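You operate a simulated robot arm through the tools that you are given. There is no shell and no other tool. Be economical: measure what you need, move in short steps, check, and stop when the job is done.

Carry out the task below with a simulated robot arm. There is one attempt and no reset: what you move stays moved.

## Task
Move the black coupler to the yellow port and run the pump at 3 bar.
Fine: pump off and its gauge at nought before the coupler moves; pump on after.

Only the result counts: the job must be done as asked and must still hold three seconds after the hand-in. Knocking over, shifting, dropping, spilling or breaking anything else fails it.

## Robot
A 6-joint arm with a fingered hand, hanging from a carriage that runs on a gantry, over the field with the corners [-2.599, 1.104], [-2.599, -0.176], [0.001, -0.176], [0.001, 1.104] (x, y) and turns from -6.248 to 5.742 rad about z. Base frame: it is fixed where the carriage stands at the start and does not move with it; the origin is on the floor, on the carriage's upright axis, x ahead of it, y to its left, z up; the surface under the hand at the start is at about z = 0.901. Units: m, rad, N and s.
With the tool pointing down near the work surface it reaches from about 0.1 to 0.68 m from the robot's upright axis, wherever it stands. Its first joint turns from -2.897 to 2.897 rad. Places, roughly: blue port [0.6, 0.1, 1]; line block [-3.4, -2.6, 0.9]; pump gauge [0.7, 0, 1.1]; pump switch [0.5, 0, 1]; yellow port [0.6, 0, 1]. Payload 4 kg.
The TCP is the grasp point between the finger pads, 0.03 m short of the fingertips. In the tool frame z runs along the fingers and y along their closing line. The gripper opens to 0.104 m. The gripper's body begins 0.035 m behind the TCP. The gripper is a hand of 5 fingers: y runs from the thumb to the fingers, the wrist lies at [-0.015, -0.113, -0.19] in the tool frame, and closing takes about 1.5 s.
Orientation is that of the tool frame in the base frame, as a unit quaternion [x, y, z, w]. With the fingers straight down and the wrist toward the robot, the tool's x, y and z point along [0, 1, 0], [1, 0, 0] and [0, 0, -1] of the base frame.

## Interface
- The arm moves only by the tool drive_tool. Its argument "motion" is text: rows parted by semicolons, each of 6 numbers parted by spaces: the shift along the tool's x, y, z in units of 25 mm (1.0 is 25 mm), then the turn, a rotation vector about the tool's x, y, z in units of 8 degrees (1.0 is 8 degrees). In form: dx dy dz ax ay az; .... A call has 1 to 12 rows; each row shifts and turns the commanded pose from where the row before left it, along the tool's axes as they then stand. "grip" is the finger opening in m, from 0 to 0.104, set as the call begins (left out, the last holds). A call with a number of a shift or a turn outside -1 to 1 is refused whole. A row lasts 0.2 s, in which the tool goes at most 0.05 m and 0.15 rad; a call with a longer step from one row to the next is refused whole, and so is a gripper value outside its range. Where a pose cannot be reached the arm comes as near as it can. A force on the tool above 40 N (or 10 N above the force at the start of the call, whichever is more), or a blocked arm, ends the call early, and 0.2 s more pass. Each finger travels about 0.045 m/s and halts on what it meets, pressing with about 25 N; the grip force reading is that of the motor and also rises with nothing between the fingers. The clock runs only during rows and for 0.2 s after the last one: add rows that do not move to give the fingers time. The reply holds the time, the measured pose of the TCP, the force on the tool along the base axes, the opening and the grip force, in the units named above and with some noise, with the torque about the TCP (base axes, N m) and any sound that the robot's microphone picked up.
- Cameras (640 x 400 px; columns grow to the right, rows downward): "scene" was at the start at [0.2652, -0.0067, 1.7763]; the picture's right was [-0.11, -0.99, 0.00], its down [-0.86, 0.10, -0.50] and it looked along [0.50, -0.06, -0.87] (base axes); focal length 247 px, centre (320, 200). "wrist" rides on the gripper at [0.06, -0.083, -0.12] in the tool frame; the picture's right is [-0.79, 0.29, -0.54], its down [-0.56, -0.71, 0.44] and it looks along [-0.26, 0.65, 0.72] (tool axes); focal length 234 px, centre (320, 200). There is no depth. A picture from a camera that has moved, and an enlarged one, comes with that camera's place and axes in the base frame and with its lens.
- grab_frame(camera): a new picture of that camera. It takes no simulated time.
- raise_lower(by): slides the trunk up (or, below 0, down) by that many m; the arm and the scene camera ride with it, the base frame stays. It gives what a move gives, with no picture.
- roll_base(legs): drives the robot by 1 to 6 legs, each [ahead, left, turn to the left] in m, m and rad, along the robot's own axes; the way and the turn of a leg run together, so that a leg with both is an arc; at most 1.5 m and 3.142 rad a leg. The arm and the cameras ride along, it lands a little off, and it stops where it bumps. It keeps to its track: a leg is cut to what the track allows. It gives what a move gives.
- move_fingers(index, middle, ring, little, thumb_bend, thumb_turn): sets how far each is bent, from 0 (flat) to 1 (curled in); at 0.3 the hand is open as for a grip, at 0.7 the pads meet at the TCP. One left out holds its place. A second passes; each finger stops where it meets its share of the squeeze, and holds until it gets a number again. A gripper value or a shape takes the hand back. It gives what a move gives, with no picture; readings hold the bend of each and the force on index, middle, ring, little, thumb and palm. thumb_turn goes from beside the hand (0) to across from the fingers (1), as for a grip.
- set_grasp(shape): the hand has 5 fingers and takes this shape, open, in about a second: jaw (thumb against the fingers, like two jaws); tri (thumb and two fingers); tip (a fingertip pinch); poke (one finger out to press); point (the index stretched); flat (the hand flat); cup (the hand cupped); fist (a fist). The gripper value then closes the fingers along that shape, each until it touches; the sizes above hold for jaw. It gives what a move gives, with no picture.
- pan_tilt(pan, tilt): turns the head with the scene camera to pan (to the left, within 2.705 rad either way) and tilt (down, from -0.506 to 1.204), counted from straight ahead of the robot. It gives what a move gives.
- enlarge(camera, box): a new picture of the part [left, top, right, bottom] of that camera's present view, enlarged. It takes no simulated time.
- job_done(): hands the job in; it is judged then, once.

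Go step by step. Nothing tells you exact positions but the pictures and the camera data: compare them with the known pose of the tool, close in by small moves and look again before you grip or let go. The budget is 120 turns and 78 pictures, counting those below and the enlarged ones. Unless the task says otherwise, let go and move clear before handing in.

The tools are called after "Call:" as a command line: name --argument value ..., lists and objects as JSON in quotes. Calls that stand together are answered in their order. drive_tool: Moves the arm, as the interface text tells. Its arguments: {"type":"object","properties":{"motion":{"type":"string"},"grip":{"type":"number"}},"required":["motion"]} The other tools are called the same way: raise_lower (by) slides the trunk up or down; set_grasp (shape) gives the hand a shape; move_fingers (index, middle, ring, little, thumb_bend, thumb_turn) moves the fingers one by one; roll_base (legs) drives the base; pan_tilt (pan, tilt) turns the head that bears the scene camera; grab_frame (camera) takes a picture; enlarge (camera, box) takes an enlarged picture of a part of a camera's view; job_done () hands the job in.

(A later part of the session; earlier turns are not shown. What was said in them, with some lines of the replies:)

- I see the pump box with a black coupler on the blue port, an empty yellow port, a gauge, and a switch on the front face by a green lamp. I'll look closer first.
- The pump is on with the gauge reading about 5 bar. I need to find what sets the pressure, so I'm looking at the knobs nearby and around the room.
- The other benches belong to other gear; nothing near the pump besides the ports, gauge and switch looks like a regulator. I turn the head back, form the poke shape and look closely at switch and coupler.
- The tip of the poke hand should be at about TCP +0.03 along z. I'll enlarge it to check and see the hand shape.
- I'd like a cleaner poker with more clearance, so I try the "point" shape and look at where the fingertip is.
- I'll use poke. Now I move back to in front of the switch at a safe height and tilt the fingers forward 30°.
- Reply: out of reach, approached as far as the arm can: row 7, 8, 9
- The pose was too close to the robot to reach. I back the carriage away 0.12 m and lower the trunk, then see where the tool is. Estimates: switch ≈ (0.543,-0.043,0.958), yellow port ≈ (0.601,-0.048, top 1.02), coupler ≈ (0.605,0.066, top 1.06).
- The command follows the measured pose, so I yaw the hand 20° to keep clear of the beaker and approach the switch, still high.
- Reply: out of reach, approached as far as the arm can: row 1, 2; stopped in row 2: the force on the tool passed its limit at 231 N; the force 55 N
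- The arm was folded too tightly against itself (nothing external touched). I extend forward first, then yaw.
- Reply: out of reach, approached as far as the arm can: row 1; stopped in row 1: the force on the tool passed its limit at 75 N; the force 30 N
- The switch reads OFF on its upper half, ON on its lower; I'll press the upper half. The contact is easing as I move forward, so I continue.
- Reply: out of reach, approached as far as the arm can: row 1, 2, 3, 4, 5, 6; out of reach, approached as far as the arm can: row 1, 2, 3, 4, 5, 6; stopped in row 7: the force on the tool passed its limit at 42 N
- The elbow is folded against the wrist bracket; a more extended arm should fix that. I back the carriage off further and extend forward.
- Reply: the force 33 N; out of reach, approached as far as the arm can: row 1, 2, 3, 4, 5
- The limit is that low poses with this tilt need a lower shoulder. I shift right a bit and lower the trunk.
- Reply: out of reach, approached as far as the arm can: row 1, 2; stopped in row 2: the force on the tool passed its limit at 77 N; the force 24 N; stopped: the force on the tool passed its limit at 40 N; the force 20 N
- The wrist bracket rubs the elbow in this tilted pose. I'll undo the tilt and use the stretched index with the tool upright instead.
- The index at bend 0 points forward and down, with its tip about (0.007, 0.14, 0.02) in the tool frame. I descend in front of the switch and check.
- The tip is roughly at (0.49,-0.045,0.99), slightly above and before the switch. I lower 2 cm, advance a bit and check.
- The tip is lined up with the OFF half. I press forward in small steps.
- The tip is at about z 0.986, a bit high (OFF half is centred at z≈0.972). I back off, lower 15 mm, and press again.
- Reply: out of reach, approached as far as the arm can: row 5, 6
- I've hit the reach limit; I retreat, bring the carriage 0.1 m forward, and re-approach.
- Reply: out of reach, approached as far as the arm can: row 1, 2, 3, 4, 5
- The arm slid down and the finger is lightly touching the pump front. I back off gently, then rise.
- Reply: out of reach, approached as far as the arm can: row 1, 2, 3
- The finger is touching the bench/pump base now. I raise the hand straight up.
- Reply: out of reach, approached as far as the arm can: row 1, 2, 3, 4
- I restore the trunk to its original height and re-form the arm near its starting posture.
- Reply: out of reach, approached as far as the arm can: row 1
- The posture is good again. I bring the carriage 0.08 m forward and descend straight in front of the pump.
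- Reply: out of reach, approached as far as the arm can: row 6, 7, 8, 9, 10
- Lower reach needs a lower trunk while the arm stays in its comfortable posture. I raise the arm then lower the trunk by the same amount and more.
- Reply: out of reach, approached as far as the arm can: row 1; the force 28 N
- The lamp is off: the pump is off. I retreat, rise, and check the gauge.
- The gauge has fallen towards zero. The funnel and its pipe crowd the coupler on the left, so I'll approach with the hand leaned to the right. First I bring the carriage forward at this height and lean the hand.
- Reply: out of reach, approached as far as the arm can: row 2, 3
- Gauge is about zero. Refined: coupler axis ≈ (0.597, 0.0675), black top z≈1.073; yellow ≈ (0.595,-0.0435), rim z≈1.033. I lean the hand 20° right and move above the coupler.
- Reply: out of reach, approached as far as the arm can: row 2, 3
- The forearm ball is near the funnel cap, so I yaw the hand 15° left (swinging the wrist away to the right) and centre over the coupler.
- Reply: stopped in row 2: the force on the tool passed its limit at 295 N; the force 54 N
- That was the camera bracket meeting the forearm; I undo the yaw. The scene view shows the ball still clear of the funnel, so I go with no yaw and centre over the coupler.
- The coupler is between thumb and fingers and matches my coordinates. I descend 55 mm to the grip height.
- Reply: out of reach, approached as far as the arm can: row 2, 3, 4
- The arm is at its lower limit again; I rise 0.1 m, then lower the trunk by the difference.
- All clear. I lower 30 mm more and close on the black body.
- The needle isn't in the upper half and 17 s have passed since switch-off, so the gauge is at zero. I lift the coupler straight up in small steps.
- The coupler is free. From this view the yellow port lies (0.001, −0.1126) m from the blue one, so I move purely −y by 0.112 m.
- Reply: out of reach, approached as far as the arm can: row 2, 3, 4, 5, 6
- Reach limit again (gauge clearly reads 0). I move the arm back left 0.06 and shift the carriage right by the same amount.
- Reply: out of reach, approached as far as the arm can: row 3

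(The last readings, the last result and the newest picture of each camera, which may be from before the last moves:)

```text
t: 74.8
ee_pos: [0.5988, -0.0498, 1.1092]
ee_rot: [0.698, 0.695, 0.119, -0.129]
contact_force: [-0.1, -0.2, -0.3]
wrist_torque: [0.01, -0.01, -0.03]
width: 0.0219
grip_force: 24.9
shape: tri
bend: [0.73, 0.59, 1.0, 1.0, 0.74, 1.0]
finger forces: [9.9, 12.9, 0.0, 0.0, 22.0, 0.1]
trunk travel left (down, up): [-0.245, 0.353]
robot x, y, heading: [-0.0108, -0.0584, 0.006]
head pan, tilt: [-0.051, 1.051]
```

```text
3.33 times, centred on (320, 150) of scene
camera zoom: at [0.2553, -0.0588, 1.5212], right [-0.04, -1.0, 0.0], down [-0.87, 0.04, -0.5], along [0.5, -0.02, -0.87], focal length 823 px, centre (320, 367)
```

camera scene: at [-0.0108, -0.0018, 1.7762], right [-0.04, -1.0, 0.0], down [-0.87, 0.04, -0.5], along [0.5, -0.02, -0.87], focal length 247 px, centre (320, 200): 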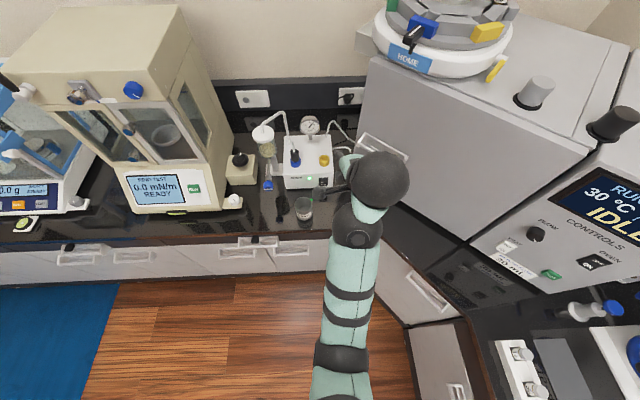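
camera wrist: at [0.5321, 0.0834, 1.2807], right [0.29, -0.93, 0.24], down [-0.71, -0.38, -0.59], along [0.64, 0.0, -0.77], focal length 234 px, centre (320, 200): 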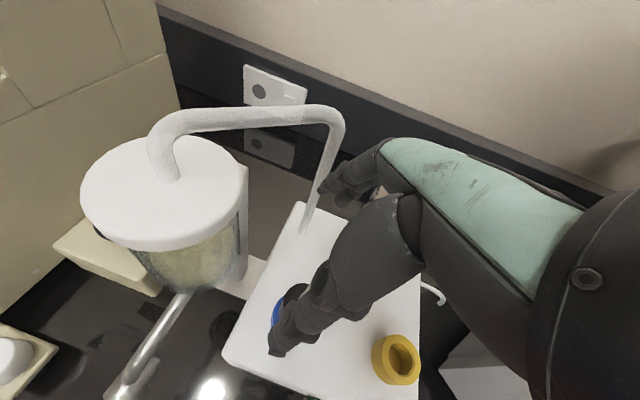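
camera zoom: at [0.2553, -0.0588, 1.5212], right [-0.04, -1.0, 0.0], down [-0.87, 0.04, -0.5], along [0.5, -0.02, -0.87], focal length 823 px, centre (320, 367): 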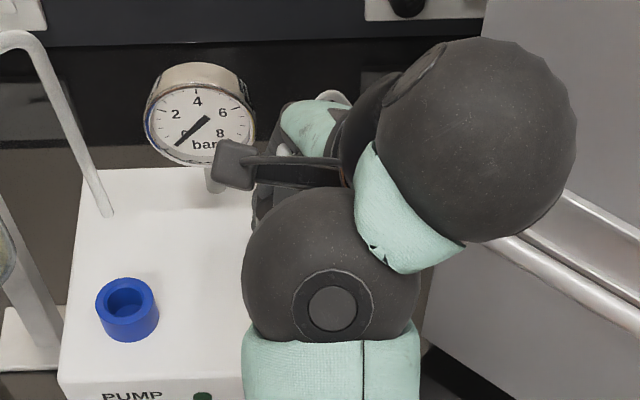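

Aligned within about 2 mm. I descend in small steps to the same height it was gripped at.

Call:
drive_tool --motion "-0.09 -0.06 0.22 0 0 0; -0.082 0 0.2256 0 0 0; -0.082 0 0.2256 0 0 0; -0.082 0 0.2256 0 0 0; -0.082 0 0.2256 0 0 0; -0.05 0 0.14 0 0 0; 0 0 0 0 0 0"

Call:
enlarge --camera "wrist" --box '[200, 140, 400, 340]'

```text
t: 76.5
ee_pos: [0.5973, -0.0513, 1.0766]
ee_rot: [0.696, 0.696, 0.119, -0.129]
contact_force: [0.3, 0.4, -1.2]
wrist_torque: [-0.01, 0.0, 0.0]
width: 0.0223
grip_force: 25.3
shape: tri
bend: [0.73, 0.59, 1.0, 1.0, 0.74, 1.0]
finger forces: [10.0, 12.8, 0.1, 0.0, 22.0, 0.1]
trunk travel left (down, up): [-0.245, 0.353]
robot x, y, heading: [-0.0078, -0.0567, 0.007]
head pan, tilt: [-0.051, 1.051]
```

```text
2.00 times, centred on (300, 240) of wrist
camera zoom: at [0.5142, -0.0342, 1.2103], right [0.29, -0.93, 0.23], down [-0.72, -0.37, -0.59], along [0.63, 0.01, -0.77], focal length 468 px, centre (360, 120)
```

zoom: 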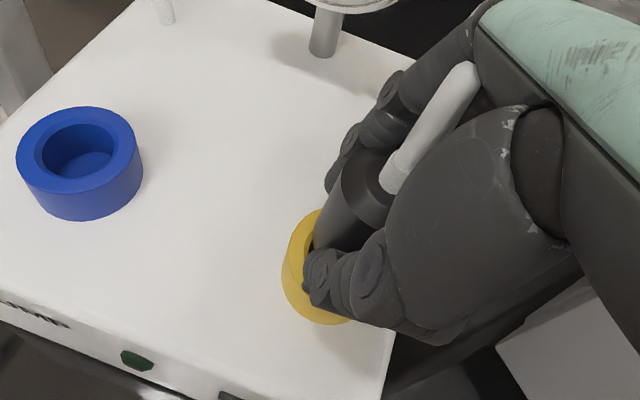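

It enters freely. I go a few more millimetres until it seats.

Call:
drive_tool --motion "-0.03 0 0.08 0 0 0; -0.03 0 0.08 0 0 0; -0.03 0 0.08 0 0 0"

```text
t: 77.2
ee_pos: [0.5971, -0.0493, 1.0719]
ee_rot: [0.697, 0.695, 0.119, -0.129]
contact_force: [-5.7, 1.5, 16.0]
wrist_torque: [0.1, 0.12, 0.08]
width: 0.0233
grip_force: 24.6
shape: tri
bend: [0.73, 0.59, 1.0, 1.0, 0.74, 0.99]
finger forces: [11.0, 12.3, 0.1, 0.1, 27.0, 0.1]
trunk travel left (down, up): [-0.245, 0.353]
robot x, y, heading: [-0.0099, -0.0597, 0.013]
head pan, tilt: [-0.051, 1.051]
```

It's seated (16 N upward at the same height as before). I open the hand and rise.

Call:
drive_tool --motion "0 0 0 0 0 0; 0 0 0 0 0 0; 0 0 0 0 0 0; 0 0 0 0 0 0; 0 0 0 0 0 0; 0 0 0 0 0 0; 0 0 0 0 0 0; 0 0 0 0 0 0" --grip 0.104

Call:
raise_lower --by 0.12

Call:
enlarge --camera "wrist" --box '[160, 120, 440, 390]'

```text
t: 79.0
ee_pos: [0.5967, -0.0502, 1.07]
ee_rot: [0.697, 0.695, 0.118, -0.13]
contact_force: [0.1, 0.3, -0.9]
wrist_torque: [-0.01, 0.03, -0.03]
width: 0.1037
grip_force: 0.1
shape: tri
bend: [0.3, 0.3, 0.99, 0.99, 0.3, 0.97]
finger forces: [0.1, 0.1, 0.0, 0.0, 0.2, 0.0]
trunk travel left (down, up): [-0.245, 0.353]
robot x, y, heading: [-0.0093, -0.057, 0.007]
head pan, tilt: [-0.051, 1.051]
```

```text
t: 80.5
ee_pos: [0.5965, -0.0505, 1.1907]
ee_rot: [0.697, 0.695, 0.119, -0.13]
contact_force: [-0.9, -0.1, -0.1]
wrist_torque: [0.02, -0.03, 0.02]
width: 0.1038
grip_force: 0.0
shape: tri
bend: [0.3, 0.3, 0.99, 0.99, 0.3, 0.97]
finger forces: [0.0, 0.0, 0.1, 0.0, 0.0, 0.0]
trunk travel left (down, up): [-0.365, 0.233]
robot x, y, heading: [-0.0072, -0.0583, 0.009]
head pan, tilt: [-0.051, 1.051]
```

```text
1.48 times, centred on (300, 255) of wrist
camera zoom: at [0.514, -0.0337, 1.3239], right [0.29, -0.93, 0.23], down [-0.72, -0.37, -0.59], along [0.63, 0.01, -0.77], focal length 347 px, centre (350, 118)
```

zoom: 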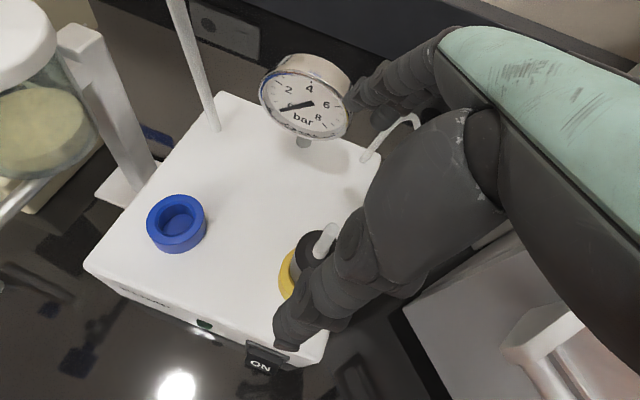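

The coupler sits in the yellow port and the gauge is at 0. Now I un-lean the hand and back the carriage off to switch the pump on.

Call:
drive_tool --motion "0 0 -0.3 0 -0.833 0; 0 0 0 0 -0.833 0; 0 0 0 0 -0.833 0; 0 0 0 0 0 0"

Call:
roll_base --legs '[[-0.19, 0, 0], [0, 0.058, 0]]'

Call:
set_grasp --shape "point"

Call:
move_fingers --index 0

```text
t: 81.5
ee_pos: [0.5951, -0.0521, 1.1976]
ee_rot: [0.707, 0.707, -0.004, -0.007]
contact_force: [0.2, 0.5, 0.5]
wrist_torque: [0.0, -0.01, 0.02]
width: 0.1037
grip_force: 0.0
shape: tri
bend: [0.3, 0.3, 0.99, 0.99, 0.3, 0.97]
finger forces: [0.0, 0.0, 0.0, 0.0, 0.0, 0.1]
trunk travel left (down, up): [-0.365, 0.233]
robot x, y, heading: [-0.0092, -0.0592, 0.005]
head pan, tilt: [-0.051, 1.051]
```

```text
t: 83.7
ee_pos: [0.4062, 0.0022, 1.198]
ee_rot: [0.707, 0.707, -0.004, -0.007]
contact_force: [-0.4, 0.4, 0.9]
wrist_torque: [-0.01, 0.0, 0.02]
width: 0.1036
grip_force: 0.0
shape: tri
bend: [0.3, 0.3, 0.99, 0.99, 0.3, 0.97]
finger forces: [0.0, 0.0, 0.0, 0.0, 0.1, 0.1]
trunk travel left (down, up): [-0.365, 0.233]
robot x, y, heading: [-0.2011, -0.0003, 0.003]
head pan, tilt: [-0.051, 1.051]
```

```text
t: 84.6
ee_pos: [0.4059, 0.0035, 1.1974]
ee_rot: [0.707, 0.707, -0.004, -0.006]
contact_force: [0.0, 0.5, 0.4]
wrist_torque: [0.01, -0.02, 0.0]
width: 0.0
grip_force: 0.1
shape: point
bend: [0.2, 1.0, 1.0, 1.0, 0.98, 0.87]
finger forces: [0.0, 0.0, 0.0, 0.1, 0.0, 0.1]
trunk travel left (down, up): [-0.365, 0.233]
robot x, y, heading: [-0.1991, 0.0008, 0.007]
head pan, tilt: [-0.051, 1.051]
```

```text
t: 85.6
ee_pos: [0.4064, 0.0021, 1.1977]
ee_rot: [0.708, 0.706, -0.004, -0.007]
contact_force: [-0.1, -0.4, 0.0]
wrist_torque: [-0.02, 0.01, -0.01]
width: 0.0505
grip_force: 0.0
shape: fingers
bend: [0.0, 1.0, 1.0, 1.0, 0.98, 0.87]
finger forces: [0.0, 0.0, 0.0, 0.1, 0.1, 0.0]
trunk travel left (down, up): [-0.365, 0.233]
robot x, y, heading: [-0.2016, -0.0009, 0.006]
head pan, tilt: [-0.051, 1.051]
```

Next I move to (0.365, -0.055) in front of the switch, then lower the trunk.

Call:
drive_tool --motion "-0.57 -0.42 0 0 0 0; -0.57 -0.42 0 0 0 0; -0.57 -0.42 0 0 0 0; -0.57 -0.42 0 0 0 0; 0 0 0 0 0 0"

Call:
raise_lower --by -0.2

Call:
enlarge --camera "wrist" --box '[200, 20, 440, 220]'

```text
t: 86.8
ee_pos: [0.3643, -0.054, 1.1967]
ee_rot: [0.708, 0.706, -0.004, -0.007]
contact_force: [-0.1, -0.5, 0.7]
wrist_torque: [-0.01, 0.01, -0.01]
width: 0.0502
grip_force: 0.1
shape: fingers
bend: [0.0, 1.0, 1.0, 1.0, 0.98, 0.87]
finger forces: [0.0, 0.0, 0.1, 0.0, 0.0, 0.1]
trunk travel left (down, up): [-0.365, 0.233]
robot x, y, heading: [-0.2005, -0.0027, 0.001]
head pan, tilt: [-0.051, 1.051]
```

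```text
t: 88.9
ee_pos: [0.3653, -0.0539, 0.9986]
ee_rot: [0.708, 0.707, -0.004, -0.007]
contact_force: [0.3, -0.1, -0.1]
wrist_torque: [0.02, 0.01, 0.01]
width: 0.0503
grip_force: 0.0
shape: fingers
bend: [0.0, 1.0, 1.0, 1.0, 0.98, 0.87]
finger forces: [0.0, 0.1, 0.1, 0.0, 0.1, 0.1]
trunk travel left (down, up): [-0.165, 0.433]
robot x, y, heading: [-0.2012, -0.0026, 0.006]
head pan, tilt: [-0.051, 1.051]
```

```text
2.00 times, centred on (320, 120) of wrist
camera zoom: at [0.2823, 0.0077, 1.1178], right [0.3, -0.79, 0.54], down [-0.71, -0.56, -0.43], along [0.63, -0.26, -0.73], focal length 468 px, centre (320, 360)
```

zoom: 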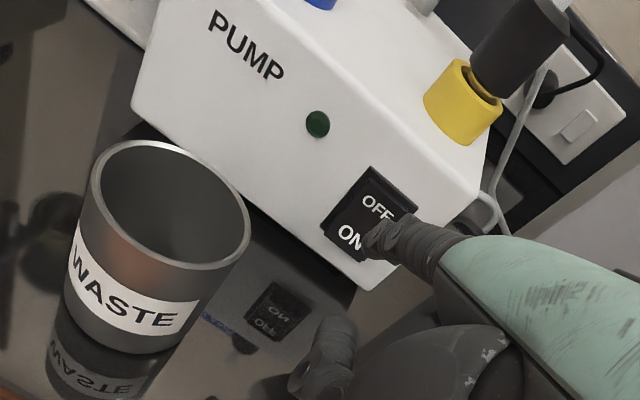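

Before pressing I check how the coupler sits.

Call:
enlarge --camera "wrist" --box '[390, 0, 510, 100]'

Call:
enlarge --camera "scene" --box '[260, 20, 380, 140]'

```text
4.00 times, centred on (450, 50) of wrist
camera zoom: at [0.2823, 0.0077, 1.1178], right [0.3, -0.79, 0.54], down [-0.71, -0.56, -0.43], along [0.63, -0.26, -0.73], focal length 937 px, centre (-200, 800)
```

zoom: 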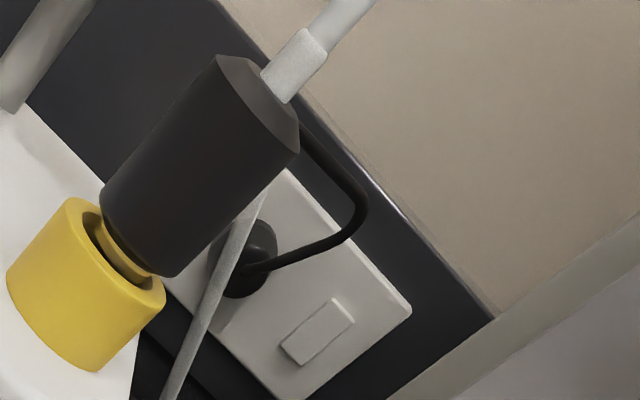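

```text
3.33 times, centred on (320, 80) of scene
camera zoom: at [0.065, -0.0031, 1.4412], right [-0.05, -1.0, 0.0], down [-0.87, 0.04, -0.5], along [0.5, -0.02, -0.87], focal length 823 px, centre (320, 600)
```

zoom: 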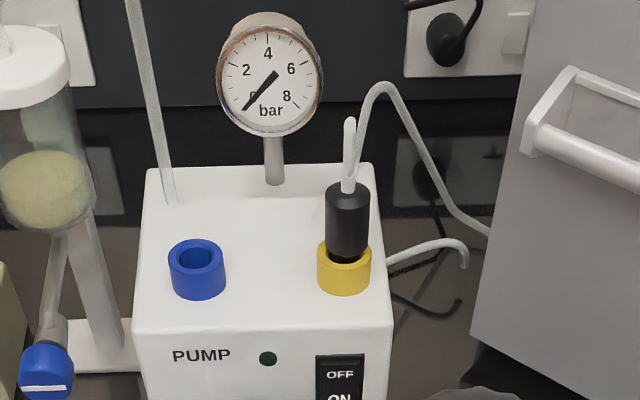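

The coupler stands at the same height above the rim as it did in the blue port, upright, so it's seated. Now I press the ON half (25 mm lower than the OFF press).

Call:
drive_tool --motion "0 0 0.5 0 0 0; 0 0 0.5 0 0 0; 0 0 0.5 0 0 0; 0 0.6 0 0 0 0; 0 0.6 0 0 0 0; 0 0.5 0 0 0 0; 0 0.2 0 0 0 0; 0 0.2 0 0 0 0; 0 0.2 0 0 0 0; 0 0.2 0 0 0 0; 0 0.15 0 0 0 0"

Call:
enlarge --camera "wrist" --box '[240, 0, 440, 170]'

```text
t: 91.3
ee_pos: [0.4289, -0.0525, 0.959]
ee_rot: [0.708, 0.706, -0.004, -0.008]
contact_force: [-5.1, -0.4, 0.4]
wrist_torque: [0.0, -0.11, 0.08]
width: 0.0477
grip_force: 2.3
shape: fingers
bend: [0.02, 1.0, 1.0, 1.0, 0.98, 0.87]
finger forces: [4.8, 0.0, 0.1, 0.1, 0.0, 0.1]
trunk travel left (down, up): [-0.165, 0.433]
robot x, y, heading: [-0.1981, -0.0059, 0.004]
head pan, tilt: [-0.051, 1.051]
```

```text
2.35 times, centred on (340, 85) of wrist
camera zoom: at [0.3473, 0.0081, 1.0787], right [0.3, -0.79, 0.53], down [-0.71, -0.56, -0.43], along [0.63, -0.26, -0.73], focal length 551 px, centre (273, 471)
```

zoom: 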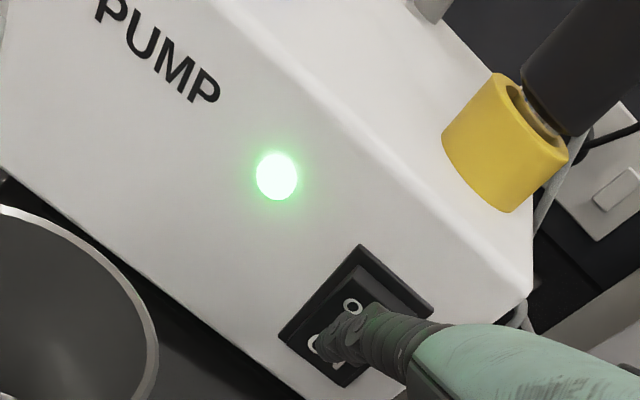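

The pump is on. I retreat, rise, and read the gauge.

Call:
drive_tool --motion "0 -0.5 0 0 0 0; 0 -0.8 0 0 0 0; 0 -0.8 0 0 0 0; 0 -0.6 0 0 0 0; 0 0 0 0 0 0"

Call:
raise_lower --by 0.2

Call:
enlarge --camera "scene" --box '[240, 50, 400, 200]'

```text
t: 92.5
ee_pos: [0.3627, -0.0533, 0.9604]
ee_rot: [0.708, 0.706, -0.004, -0.007]
contact_force: [-0.3, 0.9, 0.6]
wrist_torque: [0.01, -0.02, 0.01]
width: 0.0501
grip_force: 0.1
shape: fingers
bend: [0.0, 1.0, 1.0, 1.0, 0.98, 0.87]
finger forces: [0.0, 0.0, 0.0, 0.0, 0.0, 0.0]
trunk travel left (down, up): [-0.165, 0.433]
robot x, y, heading: [-0.1996, -0.0021, 0.004]
head pan, tilt: [-0.051, 1.051]
```

```text
t: 94.7
ee_pos: [0.363, -0.0524, 1.1587]
ee_rot: [0.708, 0.706, -0.005, -0.007]
contact_force: [0.4, 0.3, 0.9]
wrist_torque: [0.01, 0.0, -0.03]
width: 0.0501
grip_force: 0.1
shape: fingers
bend: [0.0, 1.0, 1.0, 1.0, 0.98, 0.87]
finger forces: [0.1, 0.1, 0.1, 0.1, 0.0, 0.0]
trunk travel left (down, up): [-0.365, 0.233]
robot x, y, heading: [-0.2013, -0.0001, 0.009]
head pan, tilt: [-0.051, 1.051]
```

```text
2.67 times, centred on (320, 125) of scene
camera zoom: at [0.0649, -0.0031, 1.6411], right [-0.05, -1.0, 0.0], down [-0.87, 0.04, -0.5], along [0.5, -0.02, -0.87], focal length 659 px, centre (320, 400)
```

zoom: 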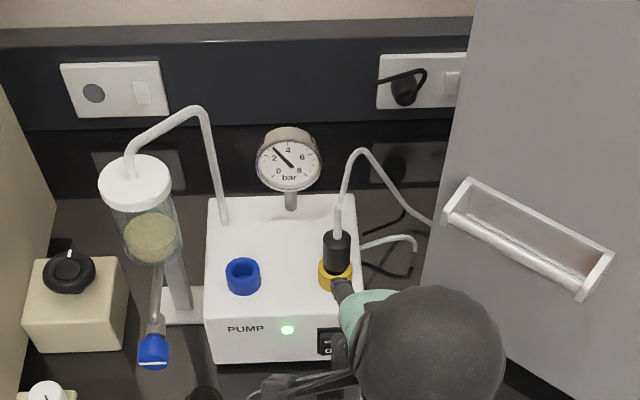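

The gauge now stands between 2 and 4; I read it closely after a moment.

Call:
drive_tool --motion "0 0 0 0 0 0; 0 0 0 0 0 0; 0 0 0 0 0 0; 0 0 0 0 0 0; 0 0 0 0 0 0; 0 0 0 0 0 0"

Call:
enlarge --camera "scene" --box '[295, 90, 330, 125]'

```text
t: 96.1
ee_pos: [0.3624, -0.0534, 1.1608]
ee_rot: [0.708, 0.707, -0.004, -0.007]
contact_force: [0.7, 0.0, -0.5]
wrist_torque: [-0.02, 0.01, -0.01]
width: 0.0502
grip_force: 0.1
shape: fingers
bend: [0.0, 1.0, 1.0, 1.0, 0.98, 0.87]
finger forces: [0.1, 0.0, 0.0, 0.0, 0.1, 0.1]
trunk travel left (down, up): [-0.365, 0.233]
robot x, y, heading: [-0.2018, -0.0008, 0.002]
head pan, tilt: [-0.051, 1.051]
```

```text
11.43 times, centred on (312, 108) of scene
camera zoom: at [0.065, -0.0031, 1.6412], right [-0.05, -1.0, 0.0], down [-0.87, 0.04, -0.5], along [0.5, -0.02, -0.87], focal length 2823 px, centre (406, 1257)
```

zoom: 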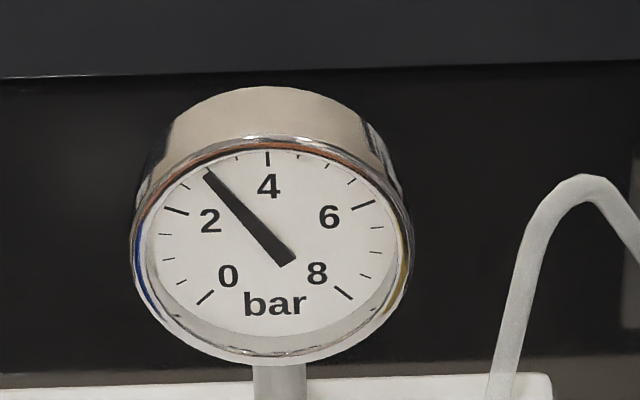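

The needle sits on 3 bar, the lamp is green, the coupler is in the yellow port, and the hand is clear. I'm handing in.

Call:
job_done

```text
The job is handed in.
```

The black coupler is in the yellow port and the pump is running at 3 bar. I switched the pump off and the gauge was at zero before moving the coupler, then switched it back on afterwards.

Before the first switch press, the index finger pushed against the pump front and the bench at about 10–13 N. The pictures afterwards showed nothing out of place.
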